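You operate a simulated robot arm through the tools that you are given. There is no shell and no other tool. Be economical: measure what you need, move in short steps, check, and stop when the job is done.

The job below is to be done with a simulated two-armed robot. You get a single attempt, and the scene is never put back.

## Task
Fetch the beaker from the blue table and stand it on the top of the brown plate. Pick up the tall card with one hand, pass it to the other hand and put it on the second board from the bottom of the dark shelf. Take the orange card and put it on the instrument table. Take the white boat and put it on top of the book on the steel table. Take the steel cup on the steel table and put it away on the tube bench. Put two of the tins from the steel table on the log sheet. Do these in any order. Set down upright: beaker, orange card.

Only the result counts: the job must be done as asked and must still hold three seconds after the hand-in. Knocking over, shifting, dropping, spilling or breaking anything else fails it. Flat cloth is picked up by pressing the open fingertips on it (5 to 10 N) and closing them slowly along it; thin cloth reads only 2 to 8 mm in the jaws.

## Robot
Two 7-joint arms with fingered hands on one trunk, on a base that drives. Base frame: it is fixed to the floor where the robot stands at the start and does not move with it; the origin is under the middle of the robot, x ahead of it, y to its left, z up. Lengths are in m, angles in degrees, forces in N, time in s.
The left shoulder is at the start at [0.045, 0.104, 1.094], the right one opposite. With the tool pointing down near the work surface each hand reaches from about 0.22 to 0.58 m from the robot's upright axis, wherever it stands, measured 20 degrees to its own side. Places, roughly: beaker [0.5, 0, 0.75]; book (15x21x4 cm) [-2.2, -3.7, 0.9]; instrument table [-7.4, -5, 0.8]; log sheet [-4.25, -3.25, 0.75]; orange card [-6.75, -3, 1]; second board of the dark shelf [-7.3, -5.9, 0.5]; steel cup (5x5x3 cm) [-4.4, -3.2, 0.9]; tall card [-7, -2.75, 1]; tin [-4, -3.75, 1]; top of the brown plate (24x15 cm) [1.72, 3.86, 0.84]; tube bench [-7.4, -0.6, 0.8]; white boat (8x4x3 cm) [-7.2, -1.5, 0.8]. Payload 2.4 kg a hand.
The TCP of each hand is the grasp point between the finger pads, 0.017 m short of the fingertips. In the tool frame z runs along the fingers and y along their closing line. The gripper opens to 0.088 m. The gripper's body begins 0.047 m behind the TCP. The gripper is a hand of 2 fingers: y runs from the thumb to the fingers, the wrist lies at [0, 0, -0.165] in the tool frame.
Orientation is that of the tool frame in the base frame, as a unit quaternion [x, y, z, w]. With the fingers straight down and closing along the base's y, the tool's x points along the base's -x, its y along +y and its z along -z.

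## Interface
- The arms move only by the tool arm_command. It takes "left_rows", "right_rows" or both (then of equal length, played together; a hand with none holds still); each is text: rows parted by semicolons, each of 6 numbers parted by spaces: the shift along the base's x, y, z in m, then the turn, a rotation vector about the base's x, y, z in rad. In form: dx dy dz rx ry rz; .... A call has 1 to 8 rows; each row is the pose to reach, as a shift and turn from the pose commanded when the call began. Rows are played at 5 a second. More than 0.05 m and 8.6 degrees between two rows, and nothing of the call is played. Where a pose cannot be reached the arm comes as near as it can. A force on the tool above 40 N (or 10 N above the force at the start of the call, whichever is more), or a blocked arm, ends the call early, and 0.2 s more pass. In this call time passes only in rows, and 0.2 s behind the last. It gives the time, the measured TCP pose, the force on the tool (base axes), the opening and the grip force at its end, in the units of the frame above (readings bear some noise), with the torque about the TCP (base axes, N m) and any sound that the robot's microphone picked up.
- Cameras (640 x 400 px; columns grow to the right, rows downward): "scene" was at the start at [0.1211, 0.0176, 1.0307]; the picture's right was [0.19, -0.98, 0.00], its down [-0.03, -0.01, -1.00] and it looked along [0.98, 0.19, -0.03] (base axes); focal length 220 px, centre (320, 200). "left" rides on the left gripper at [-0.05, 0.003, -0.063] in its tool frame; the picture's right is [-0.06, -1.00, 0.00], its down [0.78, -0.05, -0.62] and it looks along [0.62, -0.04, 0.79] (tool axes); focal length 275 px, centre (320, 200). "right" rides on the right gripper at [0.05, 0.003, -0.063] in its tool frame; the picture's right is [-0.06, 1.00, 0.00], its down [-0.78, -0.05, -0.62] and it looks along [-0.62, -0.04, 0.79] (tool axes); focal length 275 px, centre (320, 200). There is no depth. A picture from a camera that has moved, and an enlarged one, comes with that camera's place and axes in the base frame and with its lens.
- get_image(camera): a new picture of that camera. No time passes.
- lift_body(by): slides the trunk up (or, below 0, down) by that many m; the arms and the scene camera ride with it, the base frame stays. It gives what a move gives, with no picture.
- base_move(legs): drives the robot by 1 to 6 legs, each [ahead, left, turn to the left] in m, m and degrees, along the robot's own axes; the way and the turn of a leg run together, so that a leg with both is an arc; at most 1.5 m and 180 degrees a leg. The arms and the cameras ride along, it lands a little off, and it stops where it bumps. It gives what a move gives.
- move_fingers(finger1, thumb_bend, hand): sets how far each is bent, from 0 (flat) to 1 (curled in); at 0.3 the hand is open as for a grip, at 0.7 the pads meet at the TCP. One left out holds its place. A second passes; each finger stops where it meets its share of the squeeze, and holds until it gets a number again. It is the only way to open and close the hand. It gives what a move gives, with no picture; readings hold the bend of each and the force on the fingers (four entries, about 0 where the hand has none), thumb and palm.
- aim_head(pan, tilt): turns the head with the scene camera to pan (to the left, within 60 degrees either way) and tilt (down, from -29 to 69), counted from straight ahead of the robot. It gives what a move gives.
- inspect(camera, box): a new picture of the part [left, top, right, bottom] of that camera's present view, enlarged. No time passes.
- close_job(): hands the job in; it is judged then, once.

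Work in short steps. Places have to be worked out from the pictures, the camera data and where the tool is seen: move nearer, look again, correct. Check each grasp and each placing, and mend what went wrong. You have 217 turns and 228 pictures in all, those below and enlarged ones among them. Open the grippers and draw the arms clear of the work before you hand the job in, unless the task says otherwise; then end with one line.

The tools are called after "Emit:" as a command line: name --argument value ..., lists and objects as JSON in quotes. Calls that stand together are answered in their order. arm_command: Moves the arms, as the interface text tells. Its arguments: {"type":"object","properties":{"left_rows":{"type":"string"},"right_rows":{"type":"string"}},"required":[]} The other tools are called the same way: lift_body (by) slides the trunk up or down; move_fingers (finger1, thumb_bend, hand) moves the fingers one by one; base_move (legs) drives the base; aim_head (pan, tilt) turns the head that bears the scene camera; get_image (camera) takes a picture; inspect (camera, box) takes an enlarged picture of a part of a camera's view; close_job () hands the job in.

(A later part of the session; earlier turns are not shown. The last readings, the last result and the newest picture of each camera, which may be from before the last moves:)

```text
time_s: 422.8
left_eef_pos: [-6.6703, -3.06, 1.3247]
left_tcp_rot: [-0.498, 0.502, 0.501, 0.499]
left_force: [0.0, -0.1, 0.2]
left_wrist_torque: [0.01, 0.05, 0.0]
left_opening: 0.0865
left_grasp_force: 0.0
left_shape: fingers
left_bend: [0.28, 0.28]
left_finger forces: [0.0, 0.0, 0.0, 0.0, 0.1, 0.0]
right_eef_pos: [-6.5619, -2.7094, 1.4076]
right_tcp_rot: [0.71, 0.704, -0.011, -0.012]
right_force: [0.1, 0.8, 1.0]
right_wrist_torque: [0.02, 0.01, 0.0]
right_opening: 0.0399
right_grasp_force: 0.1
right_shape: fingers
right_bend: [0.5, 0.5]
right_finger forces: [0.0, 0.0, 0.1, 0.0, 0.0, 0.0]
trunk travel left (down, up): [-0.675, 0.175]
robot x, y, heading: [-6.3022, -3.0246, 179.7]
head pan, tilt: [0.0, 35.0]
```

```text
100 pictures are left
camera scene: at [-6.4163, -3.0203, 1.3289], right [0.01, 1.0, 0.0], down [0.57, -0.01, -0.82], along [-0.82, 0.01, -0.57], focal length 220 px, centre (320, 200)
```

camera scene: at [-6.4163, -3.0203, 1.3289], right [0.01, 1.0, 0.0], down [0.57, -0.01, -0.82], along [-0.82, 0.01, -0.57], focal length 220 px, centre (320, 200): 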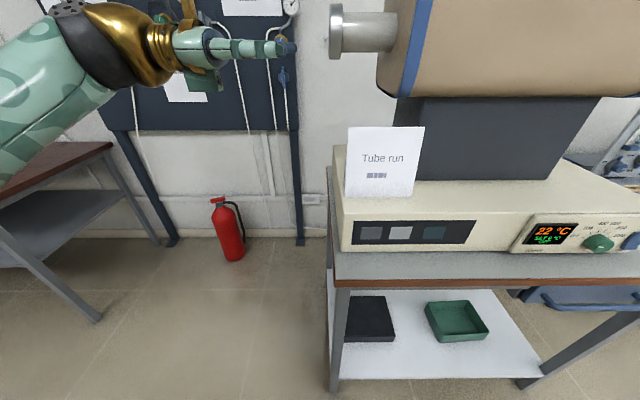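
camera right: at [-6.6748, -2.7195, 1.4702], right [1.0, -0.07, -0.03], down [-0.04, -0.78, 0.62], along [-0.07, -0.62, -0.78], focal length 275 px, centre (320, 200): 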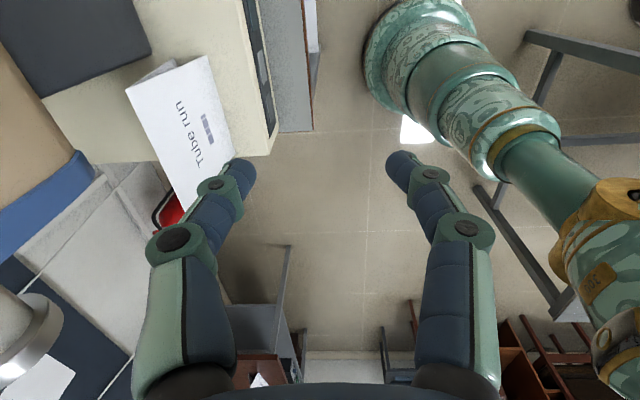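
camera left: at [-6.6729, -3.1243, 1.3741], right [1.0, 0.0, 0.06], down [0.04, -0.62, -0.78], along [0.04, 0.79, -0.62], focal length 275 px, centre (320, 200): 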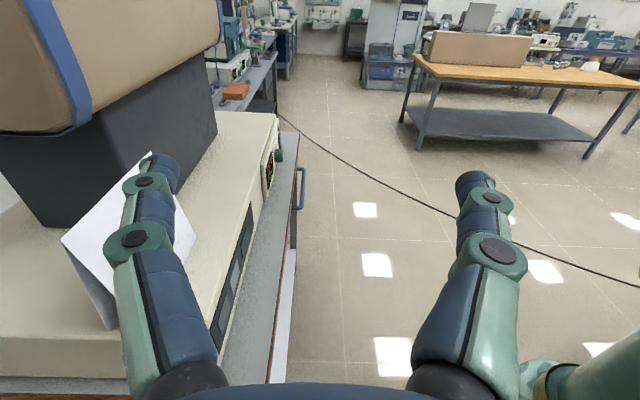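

The left hand points right with its camera upright, and it sees the ridge end at (-6.89, -2.956). I'll pre-close it a bit, drive 0.15 m forward, and bring it to the ridge height left of the card.

Emit:
move_fingers --hand "left" --finger1 0.47 --thumb_bend 0.47

Emit:
base_move --legs '[[0.15, 0, 0]]'

Emit:
arm_command --left_rows "-0.01 0 -0.03 0 0 0; -0.02 0 -0.06 0 0 0; -0.03 0 -0.09 0 0 0; -0.05 0 -0.12 0 0 0; -0.065 0 -0.145 0 0 0; -0.07 0 -0.16 0 0 0"

Emit:
get_image --camera "left"

Emit:
get_image --camera "scene"

```text
time_s: 423.8
left_eef_pos: [-6.6705, -3.0609, 1.3251]
left_tcp_rot: [-0.498, 0.502, 0.501, 0.498]
left_force: [0.6, 0.5, -0.2]
left_wrist_torque: [-0.03, 0.01, 0.01]
left_opening: 0.0465
left_grasp_force: 0.1
left_shape: fingers
left_bend: [0.47, 0.47]
left_finger forces: [0.1, 0.0, 0.0, 0.0, 0.0, 0.1]
right_eef_pos: [-6.5601, -2.7097, 1.4068]
right_tcp_rot: [0.71, 0.704, -0.01, -0.013]
right_force: [0.0, 1.0, -0.5]
right_wrist_torque: [0.02, 0.02, -0.02]
right_opening: 0.0396
right_grasp_force: 0.0
right_shape: fingers
right_bend: [0.5, 0.5]
right_finger forces: [0.1, 0.1, 0.0, 0.0, 0.0, 0.1]
trunk travel left (down, up): [-0.675, 0.175]
robot x, y, heading: [-6.3032, -3.0208, 179.6]
head pan, tilt: [0.0, 35.0]
```

```text
time_s: 425.2
left_eef_pos: [-6.8215, -3.0582, 1.3253]
left_tcp_rot: [-0.498, 0.503, 0.501, 0.499]
left_force: [-0.8, 0.6, 0.5]
left_wrist_torque: [-0.02, -0.01, -0.05]
left_opening: 0.0462
left_grasp_force: 0.0
left_shape: fingers
left_bend: [0.47, 0.47]
left_finger forces: [0.0, 0.0, 0.1, 0.0, 0.0, 0.1]
right_eef_pos: [-6.7129, -2.7083, 1.4065]
right_tcp_rot: [0.71, 0.704, -0.011, -0.012]
right_force: [0.1, -0.1, 0.2]
right_wrist_torque: [0.0, -0.01, 0.02]
right_opening: 0.0396
right_grasp_force: 0.0
right_shape: fingers
right_bend: [0.5, 0.5]
right_finger forces: [0.0, 0.1, 0.0, 0.0, 0.1, 0.0]
trunk travel left (down, up): [-0.675, 0.175]
robot x, y, heading: [-6.454, -3.0223, 179.5]
head pan, tilt: [0.0, 35.0]
```

```text
time_s: 426.6
left_eef_pos: [-6.8915, -3.0587, 1.1649]
left_tcp_rot: [-0.497, 0.503, 0.5, 0.499]
left_force: [-0.4, -0.8, -0.3]
left_wrist_torque: [0.0, 0.03, -0.01]
left_opening: 0.0467
left_grasp_force: 0.2
left_shape: fingers
left_bend: [0.47, 0.47]
left_finger forces: [0.0, 0.0, 0.0, 0.1, 0.1, 0.1]
right_eef_pos: [-6.7121, -2.707, 1.4059]
right_tcp_rot: [0.71, 0.704, -0.011, -0.012]
right_force: [0.2, -0.7, 0.4]
right_wrist_torque: [0.01, -0.01, 0.0]
right_opening: 0.0395
right_grasp_force: 0.0
right_shape: fingers
right_bend: [0.5, 0.5]
right_finger forces: [0.1, 0.0, 0.0, 0.0, 0.1, 0.1]
trunk travel left (down, up): [-0.675, 0.175]
robot x, y, heading: [-6.4514, -3.019, 179.1]
head pan, tilt: [0.0, 35.0]
```

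```text
99 pictures are left
camera left: at [-6.8939, -3.1226, 1.214], right [1.0, 0.0, 0.06], down [0.04, -0.62, -0.78], along [0.04, 0.79, -0.62], focal length 275 px, centre (320, 200)
```

left: 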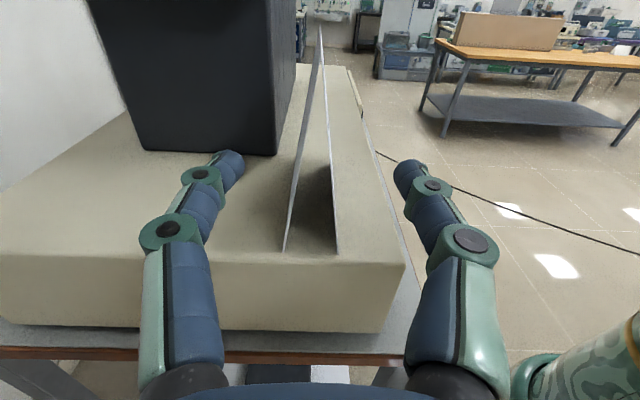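

```text
98 pictures are left
camera scene: at [-6.5672, -3.0189, 1.3289], right [0.01, 1.0, 0.0], down [0.57, -0.01, -0.82], along [-0.82, 0.01, -0.57], focal length 220 px, centre (320, 200)
```

scene: 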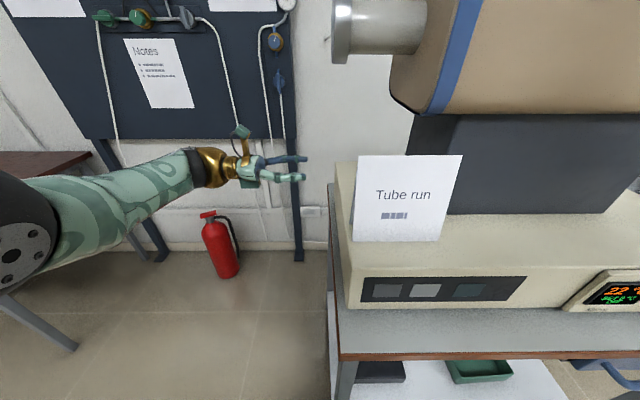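

The tent profile is centred between the fingers. I'll advance 0.125 m along +y so they straddle the ridge end.

Emit:
arm_command --left_rows "0 0.035 0 0 0 0; 0 0.07 0 0 0 0; 0 0.1 0 0 0 0; 0 0.127 0 0 0 0"

Emit:
get_image --camera "left"

Emit:
inspect --camera "scene" --box '[240, 110, 480, 260]'

```text
time_s: 427.6
left_eef_pos: [-6.8901, -2.9319, 1.1673]
left_tcp_rot: [-0.498, 0.503, 0.501, 0.498]
left_force: [0.2, -0.5, 0.4]
left_wrist_torque: [-0.03, -0.02, 0.01]
left_opening: 0.0464
left_grasp_force: 0.1
left_shape: fingers
left_bend: [0.47, 0.47]
left_finger forces: [0.0, 0.1, 0.0, 0.0, 0.0, 0.0]
right_eef_pos: [-6.7122, -2.7063, 1.4072]
right_tcp_rot: [0.711, 0.703, -0.012, -0.012]
right_force: [-0.3, -0.5, 0.9]
right_wrist_torque: [0.0, 0.01, 0.01]
right_opening: 0.0391
right_grasp_force: 0.2
right_shape: fingers
right_bend: [0.5, 0.5]
right_finger forces: [0.0, 0.0, 0.0, 0.1, 0.0, 0.1]
trunk travel left (down, up): [-0.675, 0.175]
robot x, y, heading: [-6.4512, -3.0183, 179.4]
head pan, tilt: [0.0, 35.0]
```

```text
97 pictures are left
camera left: at [-6.8934, -2.9956, 1.2146], right [1.0, 0.0, 0.06], down [0.04, -0.62, -0.78], along [0.04, 0.78, -0.62], focal length 275 px, centre (320, 200)
```

left: 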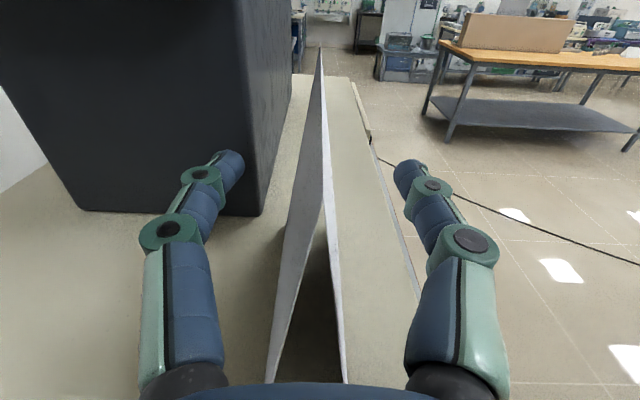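

```text
2.67 times, centred on (360, 185) of scene
camera zoom: at [-6.5671, -3.0186, 1.3289], right [0.01, 1.0, 0.0], down [0.57, -0.01, -0.82], along [-0.82, 0.01, -0.57], focal length 586 px, centre (213, 240)
```

zoom: 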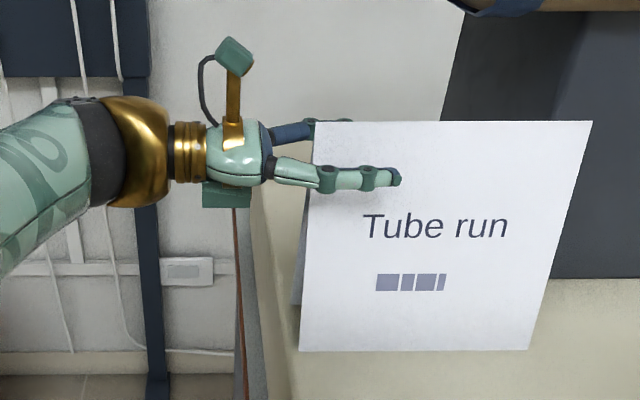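

The fingers straddle the ridge. I'll close in two stages.

Emit:
move_fingers --hand "left" --finger1 0.66 --thumb_bend 0.66

Emit:
get_image --camera "left"

Emit:
move_fingers --hand "left" --finger1 0.76 --thumb_bend 0.76

Emit:
get_image --camera "left"

```text
time_s: 428.6
left_eef_pos: [-6.8899, -2.9322, 1.1656]
left_tcp_rot: [-0.498, 0.503, 0.501, 0.499]
left_force: [0.3, -0.2, 0.6]
left_wrist_torque: [-0.01, 0.0, 0.02]
left_opening: 0.0044
left_grasp_force: 0.0
left_shape: fingers
left_bend: [0.66, 0.66]
left_finger forces: [0.1, 0.0, 0.1, 0.1, 0.0, 0.1]
right_eef_pos: [-6.7117, -2.7068, 1.4075]
right_tcp_rot: [0.711, 0.703, -0.01, -0.012]
right_force: [-0.2, 0.3, 0.0]
right_wrist_torque: [-0.03, 0.0, 0.03]
right_opening: 0.0398
right_grasp_force: 0.1
right_shape: fingers
right_bend: [0.5, 0.5]
right_finger forces: [0.1, 0.1, 0.1, 0.0, 0.0, 0.1]
trunk travel left (down, up): [-0.675, 0.175]
robot x, y, heading: [-6.454, -3.0168, 179.3]
head pan, tilt: [0.0, 35.0]
```

```text
95 pictures are left
camera left: at [-6.8935, -2.9963, 1.2146], right [1.0, 0.0, 0.06], down [0.04, -0.62, -0.78], along [0.04, 0.78, -0.62], focal length 275 px, centre (320, 200)
```

left: 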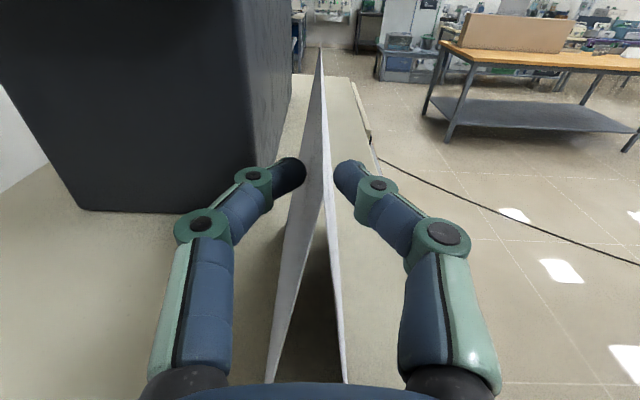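

```text
time_s: 429.6
left_eef_pos: [-6.8886, -2.9341, 1.1662]
left_tcp_rot: [-0.498, 0.502, 0.501, 0.498]
left_force: [0.3, 0.5, 1.4]
left_wrist_torque: [0.01, 0.0, -0.01]
left_opening: 0.0
left_grasp_force: 4.4
left_shape: fingers
left_bend: [0.72, 0.71]
left_finger forces: [4.4, 0.1, 0.0, 0.1, 4.6, 0.0]
right_eef_pos: [-6.7114, -2.7069, 1.4062]
right_tcp_rot: [0.711, 0.703, -0.012, -0.012]
right_force: [-0.1, 0.3, -0.9]
right_wrist_torque: [0.0, -0.01, -0.01]
right_opening: 0.0396
right_grasp_force: 0.1
right_shape: fingers
right_bend: [0.5, 0.5]
right_finger forces: [0.0, 0.0, 0.0, 0.0, 0.0, 0.1]
trunk travel left (down, up): [-0.675, 0.175]
robot x, y, heading: [-6.4526, -3.0198, 179.4]
head pan, tilt: [0.0, 35.0]
```

```text
94 pictures are left
camera left: at [-6.8934, -2.9962, 1.2147], right [1.0, 0.0, 0.06], down [0.04, -0.62, -0.78], along [0.04, 0.78, -0.62], focal length 275 px, centre (320, 200)
```

left: 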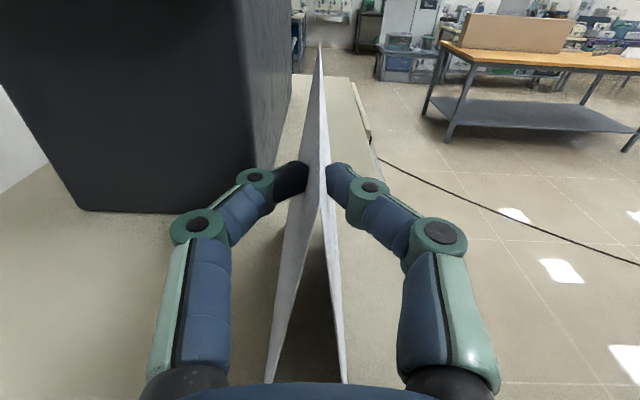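

The pads hold with 4.4 N. I'll test by lifting 3 cm.

Emit:
arm_command --left_rows "0 0 0.01 0 0 0; 0 0 0.02 0 0 0; 0 0 0.03 0 0 0"

Emit:
get_image --camera "left"

Emit:
inspect --camera "scene" --box '[240, 110, 480, 260]'

```text
time_s: 430.4
left_eef_pos: [-6.8904, -2.931, 1.1959]
left_tcp_rot: [-0.499, 0.501, 0.501, 0.498]
left_force: [-0.6, -0.2, -0.5]
left_wrist_torque: [0.03, -0.01, 0.0]
left_opening: 0.0
left_grasp_force: 4.1
left_shape: fingers
left_bend: [0.72, 0.72]
left_finger forces: [4.3, 0.1, 0.1, 0.1, 4.3, 0.0]
right_eef_pos: [-6.7109, -2.7076, 1.4058]
right_tcp_rot: [0.711, 0.703, -0.01, -0.012]
right_force: [-0.4, -0.6, 0.9]
right_wrist_torque: [0.0, -0.01, -0.01]
right_opening: 0.0397
right_grasp_force: 0.1
right_shape: fingers
right_bend: [0.5, 0.5]
right_finger forces: [0.1, 0.1, 0.0, 0.1, 0.0, 0.0]
trunk travel left (down, up): [-0.675, 0.175]
robot x, y, heading: [-6.4526, -3.0179, 179.3]
head pan, tilt: [0.0, 35.0]
```

```text
93 pictures are left
camera left: at [-6.8935, -2.9957, 1.2447], right [1.0, 0.0, 0.06], down [0.04, -0.62, -0.78], along [0.04, 0.78, -0.62], focal length 275 px, centre (320, 200)
```

left: 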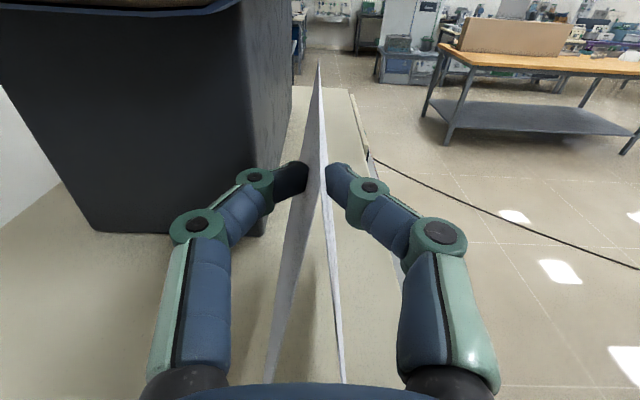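

```text
2.67 times, centred on (360, 185) of scene
camera zoom: at [-6.567, -3.0189, 1.3289], right [0.01, 1.0, 0.0], down [0.57, -0.01, -0.82], along [-0.82, 0.01, -0.57], focal length 586 px, centre (213, 240)
```

zoom: 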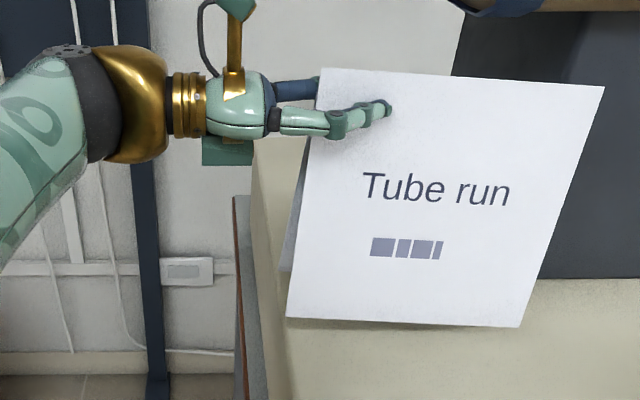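

The left hand lifts the card. I'll tighten, then back the base straight out from under the furnace tube.

Emit:
move_fingers --hand "left" --finger1 0.84 --thumb_bend 0.84

Emit:
base_move --legs '[[-0.2, 0, 0]]'

Emit:
get_image --camera "scene"

Emit:
get_image --camera "right"

```text
time_s: 431.4
left_eef_pos: [-6.8907, -2.9324, 1.195]
left_tcp_rot: [-0.498, 0.503, 0.502, 0.498]
left_force: [0.4, 0.0, -0.2]
left_wrist_torque: [-0.02, -0.04, -0.01]
left_opening: 0.0
left_grasp_force: 9.8
left_shape: fingers
left_bend: [0.77, 0.75]
left_finger forces: [9.6, 0.0, 0.0, 0.0, 9.6, 0.0]
right_eef_pos: [-6.7113, -2.7083, 1.4074]
right_tcp_rot: [0.71, 0.704, -0.011, -0.012]
right_force: [-0.4, -0.1, 0.5]
right_wrist_torque: [-0.01, 0.01, -0.02]
right_opening: 0.0397
right_grasp_force: 0.0
right_shape: fingers
right_bend: [0.5, 0.5]
right_finger forces: [0.0, 0.1, 0.0, 0.0, 0.0, 0.0]
trunk travel left (down, up): [-0.675, 0.175]
robot x, y, heading: [-6.4539, -3.0214, 179.2]
head pan, tilt: [0.0, 35.0]
```

```text
time_s: 433.0
left_eef_pos: [-6.6886, -2.9333, 1.1953]
left_tcp_rot: [-0.498, 0.503, 0.5, 0.499]
left_force: [-0.3, -0.2, -0.5]
left_wrist_torque: [-0.01, -0.01, -0.03]
left_opening: 0.0
left_grasp_force: 10.0
left_shape: fingers
left_bend: [0.77, 0.75]
left_finger forces: [9.6, 0.1, 0.0, 0.1, 9.5, 0.0]
right_eef_pos: [-6.5099, -2.7089, 1.4055]
right_tcp_rot: [0.711, 0.703, -0.011, -0.012]
right_force: [-0.3, 0.5, 0.4]
right_wrist_torque: [0.0, 0.01, -0.03]
right_opening: 0.0397
right_grasp_force: 0.1
right_shape: fingers
right_bend: [0.5, 0.5]
right_finger forces: [0.0, 0.1, 0.1, 0.1, 0.1, 0.1]
trunk travel left (down, up): [-0.675, 0.175]
robot x, y, heading: [-6.2547, -3.0257, 179.1]
head pan, tilt: [0.0, 35.0]
```

```text
91 pictures are left
camera scene: at [-6.3664, -3.0207, 1.329], right [0.01, 1.0, 0.0], down [0.57, -0.01, -0.82], along [-0.82, 0.01, -0.57], focal length 220 px, centre (320, 200)
```

scene: 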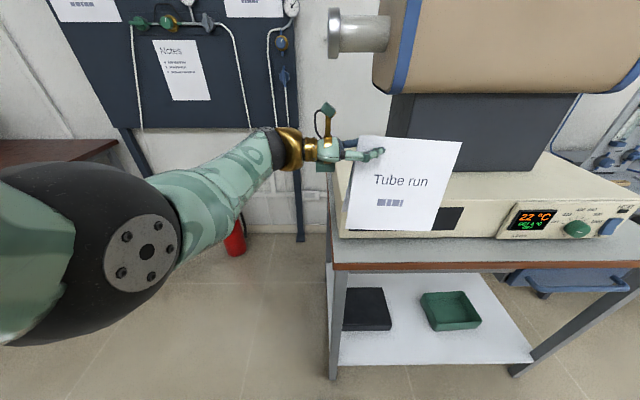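

```text
90 pictures are left
camera right: at [-6.5037, -2.6597, 1.4708], right [1.0, -0.07, -0.03], down [-0.04, -0.78, 0.62], along [-0.07, -0.62, -0.78], focal length 275 px, centre (320, 200)
```

right: 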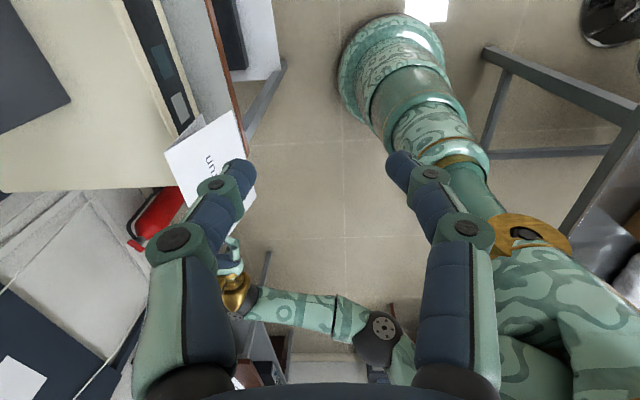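

The card is held well. I'll strafe south into free space, then turn the right hand to point left, toward the card's other end.

Emit:
base_move --legs '[[0.05, 0.9, 0.8]]'

Emit:
arm_command --right_rows "0 0.01 0 -0.145 0 0; 0 0.02 0 -0.29 0 0; 0 0.03 0 -0.435 0 0; 0 0.04 0 -0.58 0 0; 0 0.05 0 -0.725 0 0; 0 0.06 0 -0.87 0 0; 0 0.06 0 -1.015 0 0; 0 0.06 0 -1.16 0 0"

Emit:
arm_command --right_rows "0 0 0 -0.14 0 0; 0 0 0 -0.28 0 0; 0 0 0 -0.41 0 0"

Emit:
get_image --camera "right"

Emit:
get_image --camera "scene"

```text
time_s: 437.7
left_eef_pos: [-6.747, -3.8302, 1.1948]
left_tcp_rot: [-0.499, 0.501, 0.502, 0.497]
left_force: [-0.7, 0.2, 0.0]
left_wrist_torque: [0.01, 0.0, -0.02]
left_opening: 0.0
left_grasp_force: 9.8
left_shape: fingers
left_bend: [0.77, 0.75]
left_finger forces: [9.6, 0.0, 0.1, 0.0, 9.5, 0.1]
right_eef_pos: [-6.5704, -3.6053, 1.4074]
right_tcp_rot: [0.708, 0.706, -0.012, -0.012]
right_force: [0.1, -0.5, -0.9]
right_wrist_torque: [-0.02, -0.01, -0.02]
right_opening: 0.0395
right_grasp_force: 0.1
right_shape: fingers
right_bend: [0.5, 0.5]
right_finger forces: [0.1, 0.0, 0.0, 0.0, 0.0, 0.1]
trunk travel left (down, up): [-0.675, 0.175]
robot x, y, heading: [-6.3057, -3.9109, 180.1]
head pan, tilt: [0.0, 35.0]
```

```text
time_s: 439.5
left_eef_pos: [-6.7469, -3.8296, 1.1949]
left_tcp_rot: [-0.5, 0.501, 0.502, 0.498]
left_force: [0.4, -0.2, 0.4]
left_wrist_torque: [0.01, 0.0, 0.03]
left_opening: 0.0001
left_grasp_force: 9.3
left_shape: fingers
left_bend: [0.77, 0.75]
left_finger forces: [9.6, 0.0, 0.0, 0.0, 9.5, 0.0]
right_eef_pos: [-6.5707, -3.5439, 1.405]
right_tcp_rot: [0.598, 0.584, -0.396, 0.38]
right_force: [-0.3, 0.4, 0.1]
right_wrist_torque: [0.01, 0.0, 0.01]
right_opening: 0.0396
right_grasp_force: 0.0
right_shape: fingers
right_bend: [0.5, 0.5]
right_finger forces: [0.0, 0.1, 0.1, 0.0, 0.0, 0.0]
trunk travel left (down, up): [-0.675, 0.175]
robot x, y, heading: [-6.308, -3.9183, 179.9]
head pan, tilt: [0.0, 35.0]
```

```text
time_s: 440.3
left_eef_pos: [-6.7475, -3.8289, 1.1946]
left_tcp_rot: [-0.499, 0.502, 0.502, 0.497]
left_force: [-0.4, 0.0, 0.4]
left_wrist_torque: [0.02, -0.02, -0.02]
left_opening: 0.0
left_grasp_force: 9.7
left_shape: fingers
left_bend: [0.77, 0.75]
left_finger forces: [9.6, 0.0, 0.0, 0.0, 9.5, 0.0]
right_eef_pos: [-6.5573, -3.5473, 1.3993]
right_tcp_rot: [0.509, 0.49, -0.507, 0.493]
right_force: [-0.1, -1.3, 0.0]
right_wrist_torque: [-0.01, 0.0, 0.04]
right_opening: 0.0395
right_grasp_force: 0.0
right_shape: fingers
right_bend: [0.5, 0.5]
right_finger forces: [0.0, 0.1, 0.1, 0.0, 0.0, 0.0]
right hand out of reach, approached as far as the arm can: row 2, 3
trunk travel left (down, up): [-0.675, 0.175]
robot x, y, heading: [-6.3067, -3.9136, 179.6]
head pan, tilt: [0.0, 35.0]
```

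```text
89 pictures are left
camera right: at [-6.5519, -3.484, 1.3516], right [1.0, -0.03, 0.06], down [-0.03, 0.62, 0.78], along [-0.07, -0.78, 0.62], focal length 275 px, centre (320, 200)
```

right: 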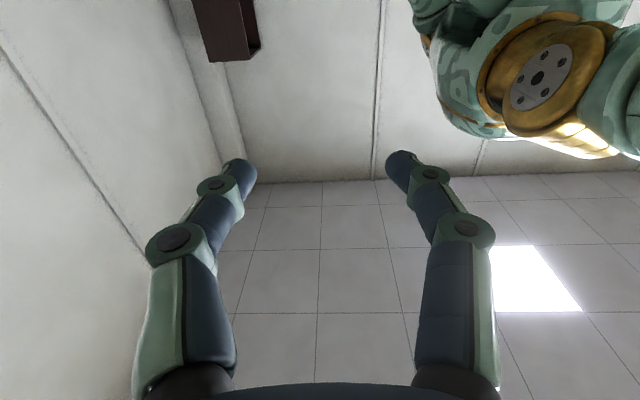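

```text
88 pictures are left
camera scene: at [-6.4233, -3.914, 1.3289], right [0.0, 1.0, 0.0], down [0.57, 0.0, -0.82], along [-0.82, 0.0, -0.57], focal length 220 px, centre (320, 200)
```

scene: 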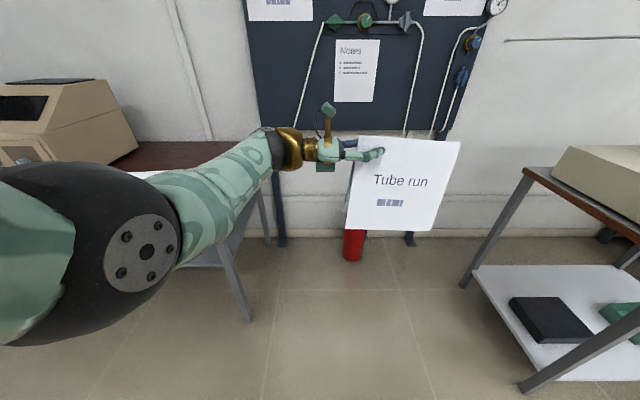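

The card's right ridge end is at about (-6.747, -3.698, 1.211). I'll bring the right hand to a pre-grasp 10 cm beyond it at the same height.

Emit:
arm_command --right_rows "-0.024 -0.006 -0.026 0 0 0; -0.048 -0.012 -0.052 0 0 0; -0.072 -0.018 -0.078 0 0 0; -0.096 -0.024 -0.104 0 0 0; -0.12 -0.03 -0.13 0 0 0; -0.144 -0.036 -0.156 0 0 0; -0.168 -0.044 -0.182 0 0 0; -0.19 -0.053 -0.205 0 0 0"

Emit:
get_image --camera "scene"

Emit:
get_image --camera "right"

Emit:
get_image --camera "left"

```text
time_s: 442.1
left_eef_pos: [-6.7458, -3.8286, 1.1952]
left_tcp_rot: [-0.499, 0.501, 0.502, 0.497]
left_force: [0.1, -0.2, -0.4]
left_wrist_torque: [-0.02, 0.0, 0.0]
left_opening: 0.0
left_grasp_force: 9.5
left_shape: fingers
left_bend: [0.77, 0.75]
left_finger forces: [9.6, 0.0, 0.1, 0.0, 9.5, 0.1]
right_eef_pos: [-6.5355, -3.6017, 1.2693]
right_tcp_rot: [0.51, 0.491, -0.507, 0.491]
right_force: [0.0, 0.2, -0.2]
right_wrist_torque: [0.0, 0.02, 0.04]
right_opening: 0.0394
right_grasp_force: 0.0
right_shape: fingers
right_bend: [0.5, 0.5]
right_finger forces: [0.0, 0.0, 0.0, 0.0, 0.0, 0.0]
right hand out of reach, approached as far as the arm can: row 1, 2, 3, 4, 5, 6, 7, 8
trunk travel left (down, up): [-0.675, 0.175]
robot x, y, heading: [-6.3073, -3.9171, 179.8]
head pan, tilt: [0.0, 35.0]
```

```text
87 pictures are left
camera scene: at [-6.4234, -3.9143, 1.3289], right [0.0, 1.0, 0.0], down [0.57, 0.0, -0.82], along [-0.82, 0.0, -0.57], focal length 220 px, centre (320, 200)
```

scene: 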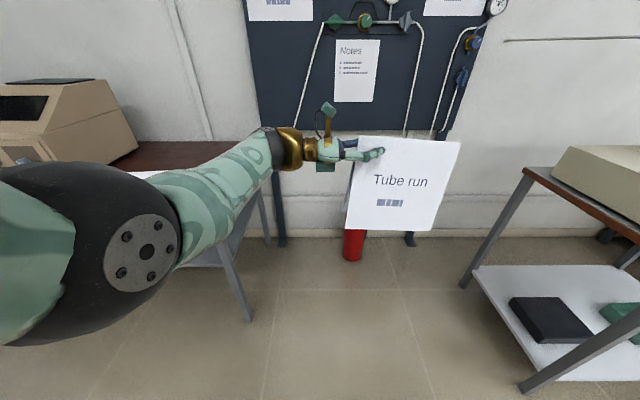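

```text
86 pictures are left
camera right: at [-6.5299, -3.5399, 1.2211], right [1.0, -0.03, 0.06], down [-0.03, 0.62, 0.79], along [-0.07, -0.79, 0.62], focal length 275 px, centre (320, 200)
```

right: 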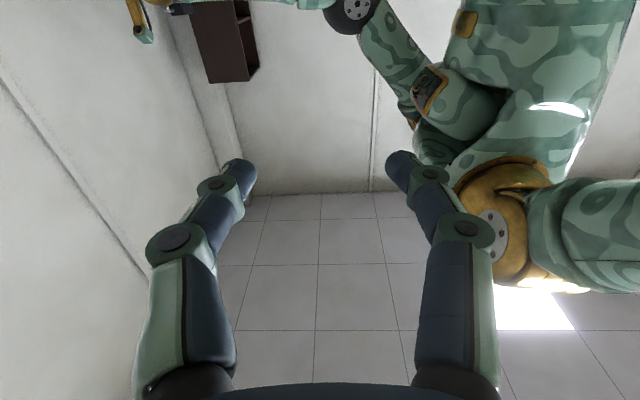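

```text
85 pictures are left
camera left: at [-6.75, -3.8932, 1.2447], right [1.0, 0.0, 0.06], down [0.05, -0.62, -0.78], along [0.03, 0.79, -0.62], focal length 275 px, centre (320, 200)
```

left: 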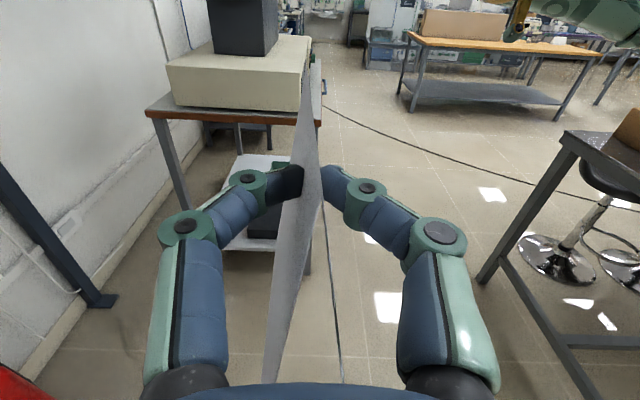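

The right hand was too far to its own side. I'll shift the card left in front of the robot with the left arm, and bring the right hand in to the middle.

Emit:
arm_command --left_rows "0.003 -0.025 0 0 0 0; 0.006 -0.05 0 0 0 0; 0.01 -0.075 0 0 0 0; 0.014 -0.1 0 0 0 0; 0.018 -0.125 0 0 0 0; 0.022 -0.15 0 0 0 0; 0.026 -0.175 0 0 0 0; 0.03 -0.19 0 0 0 0"

Emit:
arm_command --right_rows "-0.01 -0.03 0 0 0 0; -0.02 -0.06 0 0 0 0; -0.03 -0.09 0 0 0 0; -0.05 -0.11 0 0 0 0; -0.075 -0.13 -0.01 0 0 0; -0.1 -0.15 -0.03 0 0 0; -0.125 -0.17 -0.05 0 0 0; -0.15 -0.18 -0.07 0 0 0"

Emit:
get_image --camera "scene"

```text
time_s: 443.9
left_eef_pos: [-6.7165, -4.02, 1.1959]
left_tcp_rot: [-0.499, 0.501, 0.502, 0.498]
left_force: [-0.4, -0.3, 0.0]
left_wrist_torque: [-0.01, 0.03, 0.03]
left_opening: 0.0
left_grasp_force: 9.4
left_shape: fingers
left_bend: [0.77, 0.75]
left_finger forces: [9.6, 0.1, 0.0, 0.1, 9.4, 0.1]
right_eef_pos: [-6.5357, -3.6026, 1.2703]
right_tcp_rot: [0.509, 0.492, -0.506, 0.493]
right_force: [-0.6, -0.2, -0.4]
right_wrist_torque: [-0.03, 0.0, -0.01]
right_opening: 0.0394
right_grasp_force: 0.1
right_shape: fingers
right_bend: [0.5, 0.5]
right_finger forces: [0.0, 0.0, 0.1, 0.1, 0.0, 0.1]
trunk travel left (down, up): [-0.675, 0.175]
robot x, y, heading: [-6.3086, -3.9143, 179.6]
head pan, tilt: [0.0, 35.0]
```

```text
time_s: 445.7
left_eef_pos: [-6.7164, -4.0198, 1.1955]
left_tcp_rot: [-0.499, 0.502, 0.502, 0.497]
left_force: [-0.9, -0.9, 0.4]
left_wrist_torque: [0.01, 0.02, 0.04]
left_opening: 0.0002
left_grasp_force: 9.6
left_shape: fingers
left_bend: [0.77, 0.75]
left_finger forces: [9.6, 0.1, 0.0, 0.0, 9.5, 0.0]
right_eef_pos: [-6.5407, -3.6669, 1.3061]
right_tcp_rot: [0.509, 0.492, -0.507, 0.492]
right_force: [0.1, 0.2, -0.7]
right_wrist_torque: [0.01, 0.0, 0.0]
right_opening: 0.0396
right_grasp_force: 0.1
right_shape: fingers
right_bend: [0.5, 0.5]
right_finger forces: [0.0, 0.0, 0.0, 0.0, 0.0, 0.0]
right hand out of reach, approached as far as the arm can: row 1, 2, 3, 4, 5, 6, 7, 8
trunk travel left (down, up): [-0.675, 0.175]
robot x, y, heading: [-6.3089, -3.9154, 179.8]
head pan, tilt: [0.0, 35.0]
```

```text
84 pictures are left
camera scene: at [-6.4235, -3.9143, 1.3289], right [0.0, 1.0, 0.0], down [0.57, 0.0, -0.82], along [-0.82, 0.0, -0.57], focal length 220 px, centre (320, 200)
```

scene: 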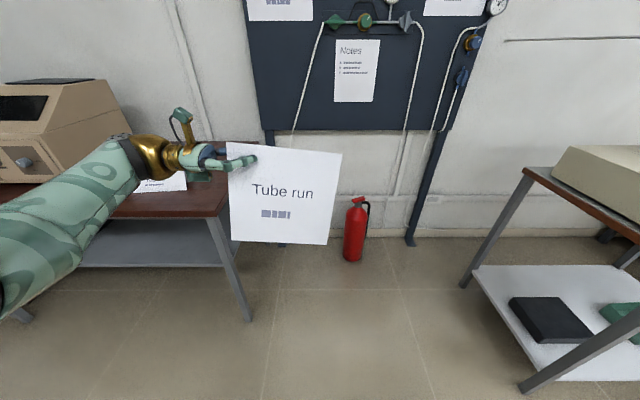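

The right arm is in a cramped configuration. I'll turn it back to point down at the mirror of the left hand's starting place, then redo the turn from there.

Emit:
arm_command --right_rows "-0.01 0 0 0.145 0 0; -0.02 0 0 0.29 0 0; -0.03 -0.01 0 0.435 0 0; -0.05 -0.02 0 0.58 0 0; -0.07 -0.03 0 0.725 0 0; -0.09 -0.04 0.01 0.87 0 0; -0.11 -0.045 0.02 1.015 0 0; -0.13 -0.05 0.02 1.16 0 0"

Emit:
arm_command --right_rows "0 0 0 0.14 0 0; 0 0 0 0.28 0 0; 0 0 0 0.41 0 0"

```text
time_s: 447.5
left_eef_pos: [-6.7181, -4.0187, 1.1959]
left_tcp_rot: [-0.501, 0.5, 0.502, 0.497]
left_force: [0.5, -0.3, -0.3]
left_wrist_torque: [0.01, -0.01, 0.01]
left_opening: 0.0
left_grasp_force: 9.4
left_shape: fingers
left_bend: [0.77, 0.75]
left_finger forces: [9.5, 0.0, 0.0, 0.1, 9.5, 0.0]
right_eef_pos: [-6.6714, -3.7188, 1.3233]
right_tcp_rot: [0.696, 0.689, -0.155, 0.132]
right_force: [0.3, 0.1, 0.5]
right_wrist_torque: [-0.04, -0.04, 0.0]
right_opening: 0.0393
right_grasp_force: 0.2
right_shape: fingers
right_bend: [0.5, 0.5]
right_finger forces: [0.1, 0.1, 0.0, 0.0, 0.0, 0.1]
right hand out of reach, approached as far as the arm can: row 1, 2, 3, 4, 5, 6
trunk travel left (down, up): [-0.675, 0.175]
robot x, y, heading: [-6.3078, -3.9154, 180.0]
head pan, tilt: [0.0, 35.0]
```

```text
time_s: 448.3
left_eef_pos: [-6.7168, -4.0201, 1.1962]
left_tcp_rot: [-0.5, 0.5, 0.502, 0.497]
left_force: [0.2, -0.2, 0.0]
left_wrist_torque: [0.0, 0.01, 0.01]
left_opening: 0.0
left_grasp_force: 8.7
left_shape: fingers
left_bend: [0.77, 0.75]
left_finger forces: [9.6, 0.1, 0.0, 0.1, 9.6, 0.1]
right_eef_pos: [-6.6711, -3.7192, 1.3225]
right_tcp_rot: [0.708, 0.706, -0.011, -0.013]
right_force: [-1.4, 0.3, 0.1]
right_wrist_torque: [-0.02, 0.0, 0.01]
right_opening: 0.0395
right_grasp_force: 0.1
right_shape: fingers
right_bend: [0.5, 0.5]
right_finger forces: [0.1, 0.0, 0.1, 0.1, 0.1, 0.1]
trunk travel left (down, up): [-0.675, 0.175]
robot x, y, heading: [-6.3088, -3.915, 180.0]
head pan, tilt: [0.0, 35.0]
```

Now I'll redo the turn to point left, while shifting inward 0.1 m.

Emit:
arm_command --right_rows "0 -0.013 0 -0.145 0 0; 0 -0.026 0 -0.29 0 0; 0 -0.039 0 -0.435 0 0; 0 -0.052 0 -0.58 0 0; 0 -0.065 0 -0.725 0 0; 0 -0.078 0 -0.87 0 0; 0 -0.09 0 -1.015 0 0; 0 -0.1 0 -1.16 0 0"

Emit:
arm_command --right_rows "0 0 0 -0.14 0 0; 0 0 0 -0.28 0 0; 0 0 0 -0.41 0 0"

Emit:
get_image --camera "scene"

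```text
time_s: 450.1
left_eef_pos: [-6.718, -4.0201, 1.1954]
left_tcp_rot: [-0.499, 0.501, 0.502, 0.497]
left_force: [0.0, -0.6, -0.3]
left_wrist_torque: [0.01, -0.04, -0.02]
left_opening: 0.0001
left_grasp_force: 9.1
left_shape: fingers
left_bend: [0.77, 0.75]
left_finger forces: [9.6, 0.0, 0.1, 0.1, 9.5, 0.0]
right_eef_pos: [-6.6713, -3.8187, 1.323]
right_tcp_rot: [0.598, 0.583, -0.398, 0.379]
right_force: [-0.7, 0.0, 0.6]
right_wrist_torque: [0.01, -0.01, -0.03]
right_opening: 0.039
right_grasp_force: 0.2
right_shape: fingers
right_bend: [0.5, 0.5]
right_finger forces: [0.1, 0.1, 0.0, 0.0, 0.0, 0.0]
trunk travel left (down, up): [-0.675, 0.175]
robot x, y, heading: [-6.3079, -3.9181, 179.9]
head pan, tilt: [0.0, 35.0]
```

```text
time_s: 450.9
left_eef_pos: [-6.7177, -4.02, 1.1951]
left_tcp_rot: [-0.5, 0.5, 0.502, 0.497]
left_force: [-0.1, -0.1, 0.3]
left_wrist_torque: [0.0, -0.01, 0.03]
left_opening: 0.0003
left_grasp_force: 9.7
left_shape: fingers
left_bend: [0.77, 0.75]
left_finger forces: [9.5, 0.1, 0.0, 0.0, 9.4, 0.0]
right_eef_pos: [-6.6699, -3.8187, 1.3234]
right_tcp_rot: [0.51, 0.491, -0.506, 0.493]
right_force: [0.8, -0.3, 0.0]
right_wrist_torque: [-0.01, 0.01, -0.01]
right_opening: 0.0395
right_grasp_force: 0.1
right_shape: fingers
right_bend: [0.5, 0.5]
right_finger forces: [0.0, 0.0, 0.0, 0.1, 0.0, 0.1]
trunk travel left (down, up): [-0.675, 0.175]
robot x, y, heading: [-6.3098, -3.9164, 179.8]
head pan, tilt: [0.0, 35.0]
```

```text
83 pictures are left
camera scene: at [-6.4235, -3.9146, 1.3289], right [0.0, 1.0, 0.0], down [0.57, 0.0, -0.82], along [-0.82, 0.0, -0.57], focal length 220 px, centre (320, 200)
```

scene: 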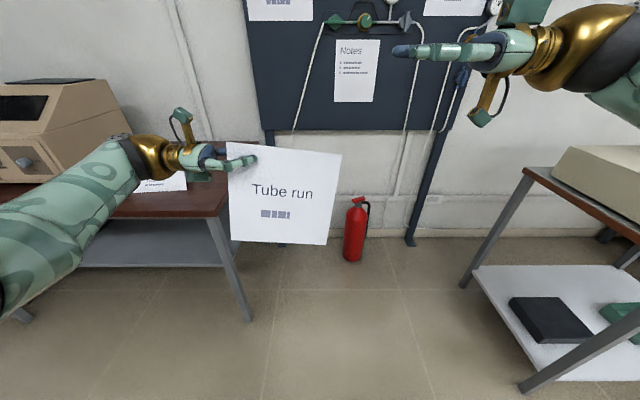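

This works well. The card's right ridge end is at about (-6.724, -3.885, 1.204). I'll come down outside it and advance part way, then look.

Emit:
arm_command --right_rows "0 0.02 -0.03 0 0 0; 0 0.03 -0.06 0 0 0; -0.01 0.03 -0.09 0 0 0; -0.03 0.03 -0.115 0 0 0; -0.054 0.03 -0.135 0 0 0; -0.054 0 -0.135 0 0 0; -0.054 -0.03 -0.135 0 0 0; -0.054 -0.05 -0.135 0 0 0"

Emit:
inspect --camera "scene" --box '[190, 90, 470, 265]'

Emit:
get_image --camera "left"

Emit:
get_image --camera "right"

```text
time_s: 452.7
left_eef_pos: [-6.7186, -4.0192, 1.1954]
left_tcp_rot: [-0.5, 0.501, 0.502, 0.497]
left_force: [0.3, 0.5, -1.2]
left_wrist_torque: [0.01, -0.04, 0.06]
left_opening: 0.0
left_grasp_force: 9.8
left_shape: fingers
left_bend: [0.77, 0.75]
left_finger forces: [9.5, 0.1, 0.1, 0.0, 9.5, 0.0]
right_eef_pos: [-6.6877, -3.8339, 1.2012]
right_tcp_rot: [0.509, 0.491, -0.507, 0.492]
right_force: [-0.1, 0.8, -0.2]
right_wrist_torque: [0.05, -0.01, 0.01]
right_opening: 0.0392
right_grasp_force: 0.0
right_shape: fingers
right_bend: [0.5, 0.5]
right_finger forces: [0.1, 0.1, 0.1, 0.0, 0.1, 0.0]
right hand out of reach, approached as far as the arm can: row 4, 5, 6, 7, 8
trunk travel left (down, up): [-0.675, 0.175]
robot x, y, heading: [-6.3108, -3.9155, 179.6]
head pan, tilt: [0.0, 35.0]
```

```text
2.29 times, centred on (330, 178) of scene
camera zoom: at [-6.424, -3.9139, 1.3289], right [0.0, 1.0, 0.0], down [0.57, 0.0, -0.82], along [-0.82, 0.0, -0.57], focal length 502 px, centre (297, 251)
```

zoom: 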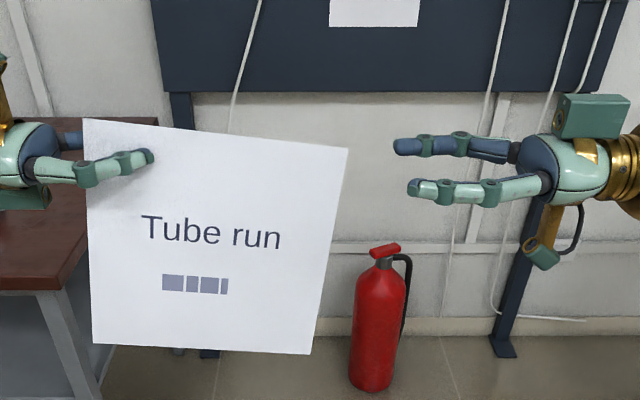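

```text
81 pictures are left
camera left: at [-6.7208, -4.0827, 1.2446], right [1.0, 0.0, 0.06], down [0.05, -0.62, -0.78], along [0.03, 0.78, -0.62], focal length 275 px, centre (320, 200)
```

left: 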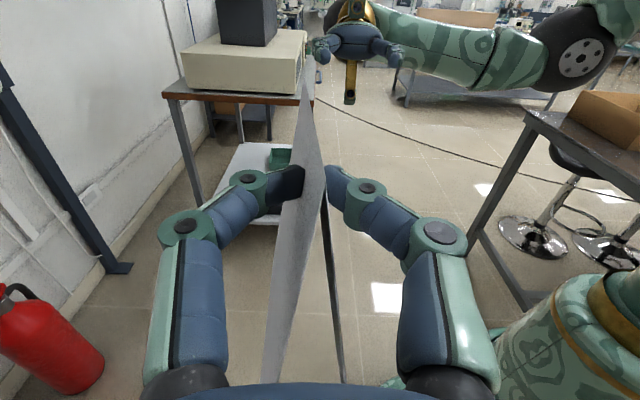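

```text
80 pictures are left
camera right: at [-6.6814, -3.77, 1.1523], right [1.0, -0.03, 0.07], down [-0.03, 0.62, 0.79], along [-0.07, -0.79, 0.62], focal length 275 px, centre (320, 200)
```

right: 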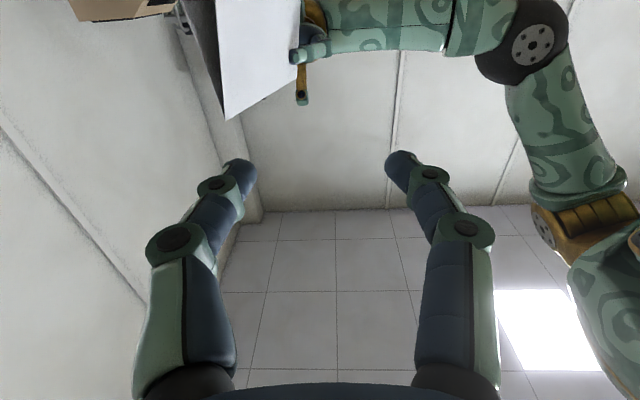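

The right arm stops short, so I'll bring the card to it instead: level its ridge with a 0.1 rad roll, align in x, then slide it +y between the right fingers.

Emit:
arm_command --left_rows "0.018 0 0 0.05 0 0; 0.036 0 0 0.1 0 0; 0.036 0.025 0 0.1 0 0; 0.036 0.045 0 0.1 0 0"

Emit:
inspect --camera "scene" --box '[190, 90, 470, 265]'

Emit:
get_image --camera "right"

Emit:
get_image --camera "left"

```text
time_s: 453.7
left_eef_pos: [-6.6801, -3.9739, 1.196]
left_tcp_rot: [-0.474, 0.475, 0.527, 0.522]
left_force: [-1.4, 0.2, -0.7]
left_wrist_torque: [-0.02, 0.02, -0.01]
left_opening: 0.0
left_grasp_force: 9.2
left_shape: fingers
left_bend: [0.78, 0.75]
left_finger forces: [9.5, 0.0, 0.1, 0.0, 9.5, 0.0]
right_eef_pos: [-6.6874, -3.8333, 1.2026]
right_tcp_rot: [0.51, 0.491, -0.506, 0.493]
right_force: [0.8, 1.1, 0.1]
right_wrist_torque: [-0.03, -0.03, 0.0]
right_opening: 0.0393
right_grasp_force: 0.0
right_shape: fingers
right_bend: [0.5, 0.5]
right_finger forces: [0.0, 0.0, 0.0, 0.1, 0.0, 0.0]
trunk travel left (down, up): [-0.675, 0.175]
robot x, y, heading: [-6.3058, -3.9122, 179.7]
head pan, tilt: [0.0, 35.0]
```

```text
2.29 times, centred on (330, 178) of scene
camera zoom: at [-6.4235, -3.9143, 1.3289], right [0.0, 1.0, 0.0], down [0.57, 0.0, -0.82], along [-0.82, 0.0, -0.57], focal length 502 px, centre (297, 251)
```

zoom: 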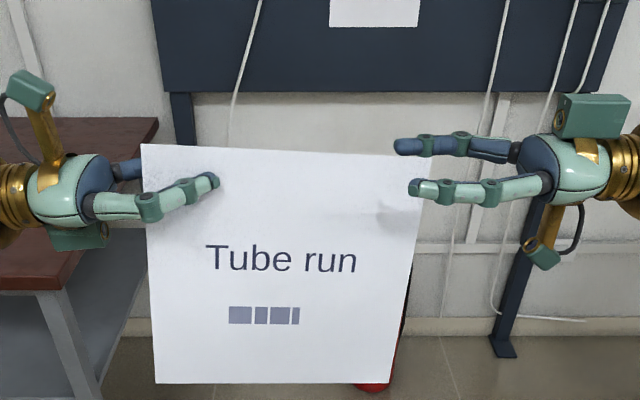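

```text
78 pictures are left
camera right: at [-6.6811, -3.77, 1.1525], right [1.0, -0.03, 0.07], down [-0.03, 0.62, 0.79], along [-0.07, -0.79, 0.62], focal length 275 px, centre (320, 200)
```

right: 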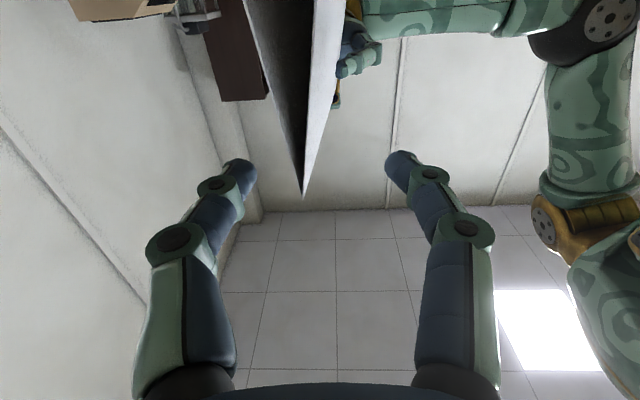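

```text
77 pictures are left
camera left: at [-6.6843, -4.0425, 1.2383], right [1.0, 0.0, 0.06], down [0.05, -0.54, -0.84], along [0.03, 0.84, -0.54], focal length 275 px, centre (320, 200)
```

left: 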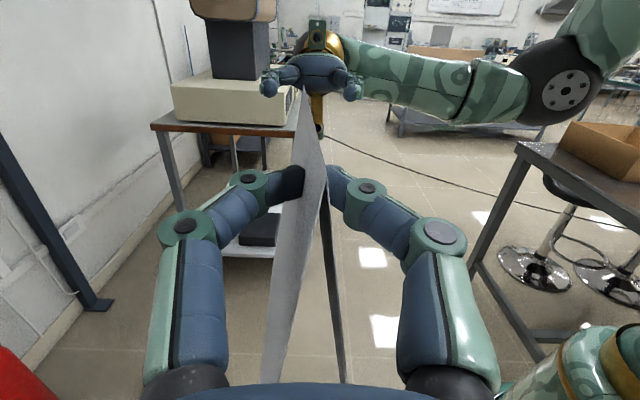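

The ridge end lies at the fingertips, about 5 mm off in x and slightly low. I'll raise the card 10 mm, shift it +4 mm in x, and slide it 24 mm further in.

Emit:
arm_command --left_rows "0.002 0 0.005 0 0 0; 0.004 0 0.011 0 0 0; 0.004 0.012 0.011 0 0 0; 0.004 0.025 0.011 0 0 0"

Emit:
get_image --camera "right"

Emit:
inspect --camera "scene" --box '[230, 100, 450, 240]'

```text
time_s: 454.7
left_eef_pos: [-6.676, -3.9486, 1.2061]
left_tcp_rot: [-0.474, 0.476, 0.526, 0.522]
left_force: [0.2, -0.4, -1.1]
left_wrist_torque: [-0.02, 0.01, -0.01]
left_opening: 0.0001
left_grasp_force: 10.0
left_shape: fingers
left_bend: [0.78, 0.75]
left_finger forces: [9.6, 0.0, 0.0, 0.1, 9.5, 0.1]
right_eef_pos: [-6.6881, -3.8323, 1.2017]
right_tcp_rot: [0.51, 0.491, -0.506, 0.493]
right_force: [0.0, 0.0, 0.3]
right_wrist_torque: [0.01, -0.02, 0.01]
right_opening: 0.0391
right_grasp_force: 0.0
right_shape: fingers
right_bend: [0.5, 0.5]
right_finger forces: [0.1, 0.0, 0.0, 0.0, 0.0, 0.0]
trunk travel left (down, up): [-0.675, 0.175]
robot x, y, heading: [-6.309, -3.9152, 179.5]
head pan, tilt: [0.0, 35.0]
```

```text
76 pictures are left
camera right: at [-6.6811, -3.77, 1.1525], right [1.0, -0.03, 0.07], down [-0.03, 0.62, 0.79], along [-0.07, -0.79, 0.62], focal length 275 px, centre (320, 200)
```

right: 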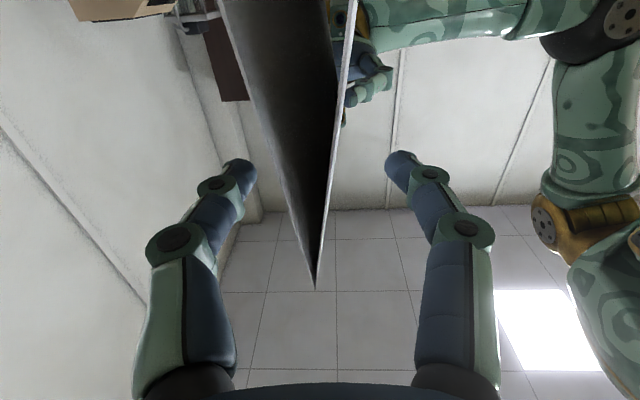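

```text
2.86 times, centred on (340, 170) of scene
camera zoom: at [-6.4235, -3.9143, 1.3289], right [0.0, 1.0, 0.0], down [0.57, 0.0, -0.82], along [-0.82, 0.0, -0.57], focal length 627 px, centre (263, 286)
```

zoom: 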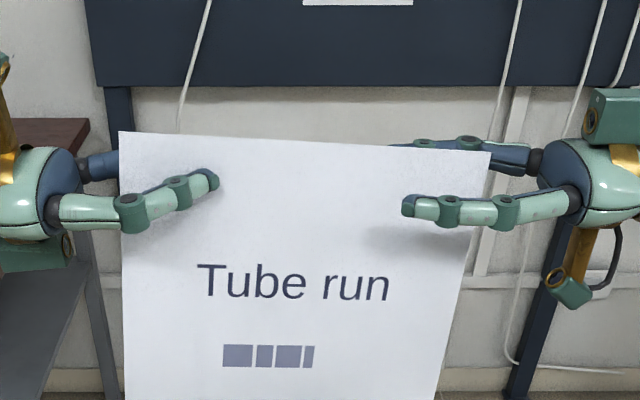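

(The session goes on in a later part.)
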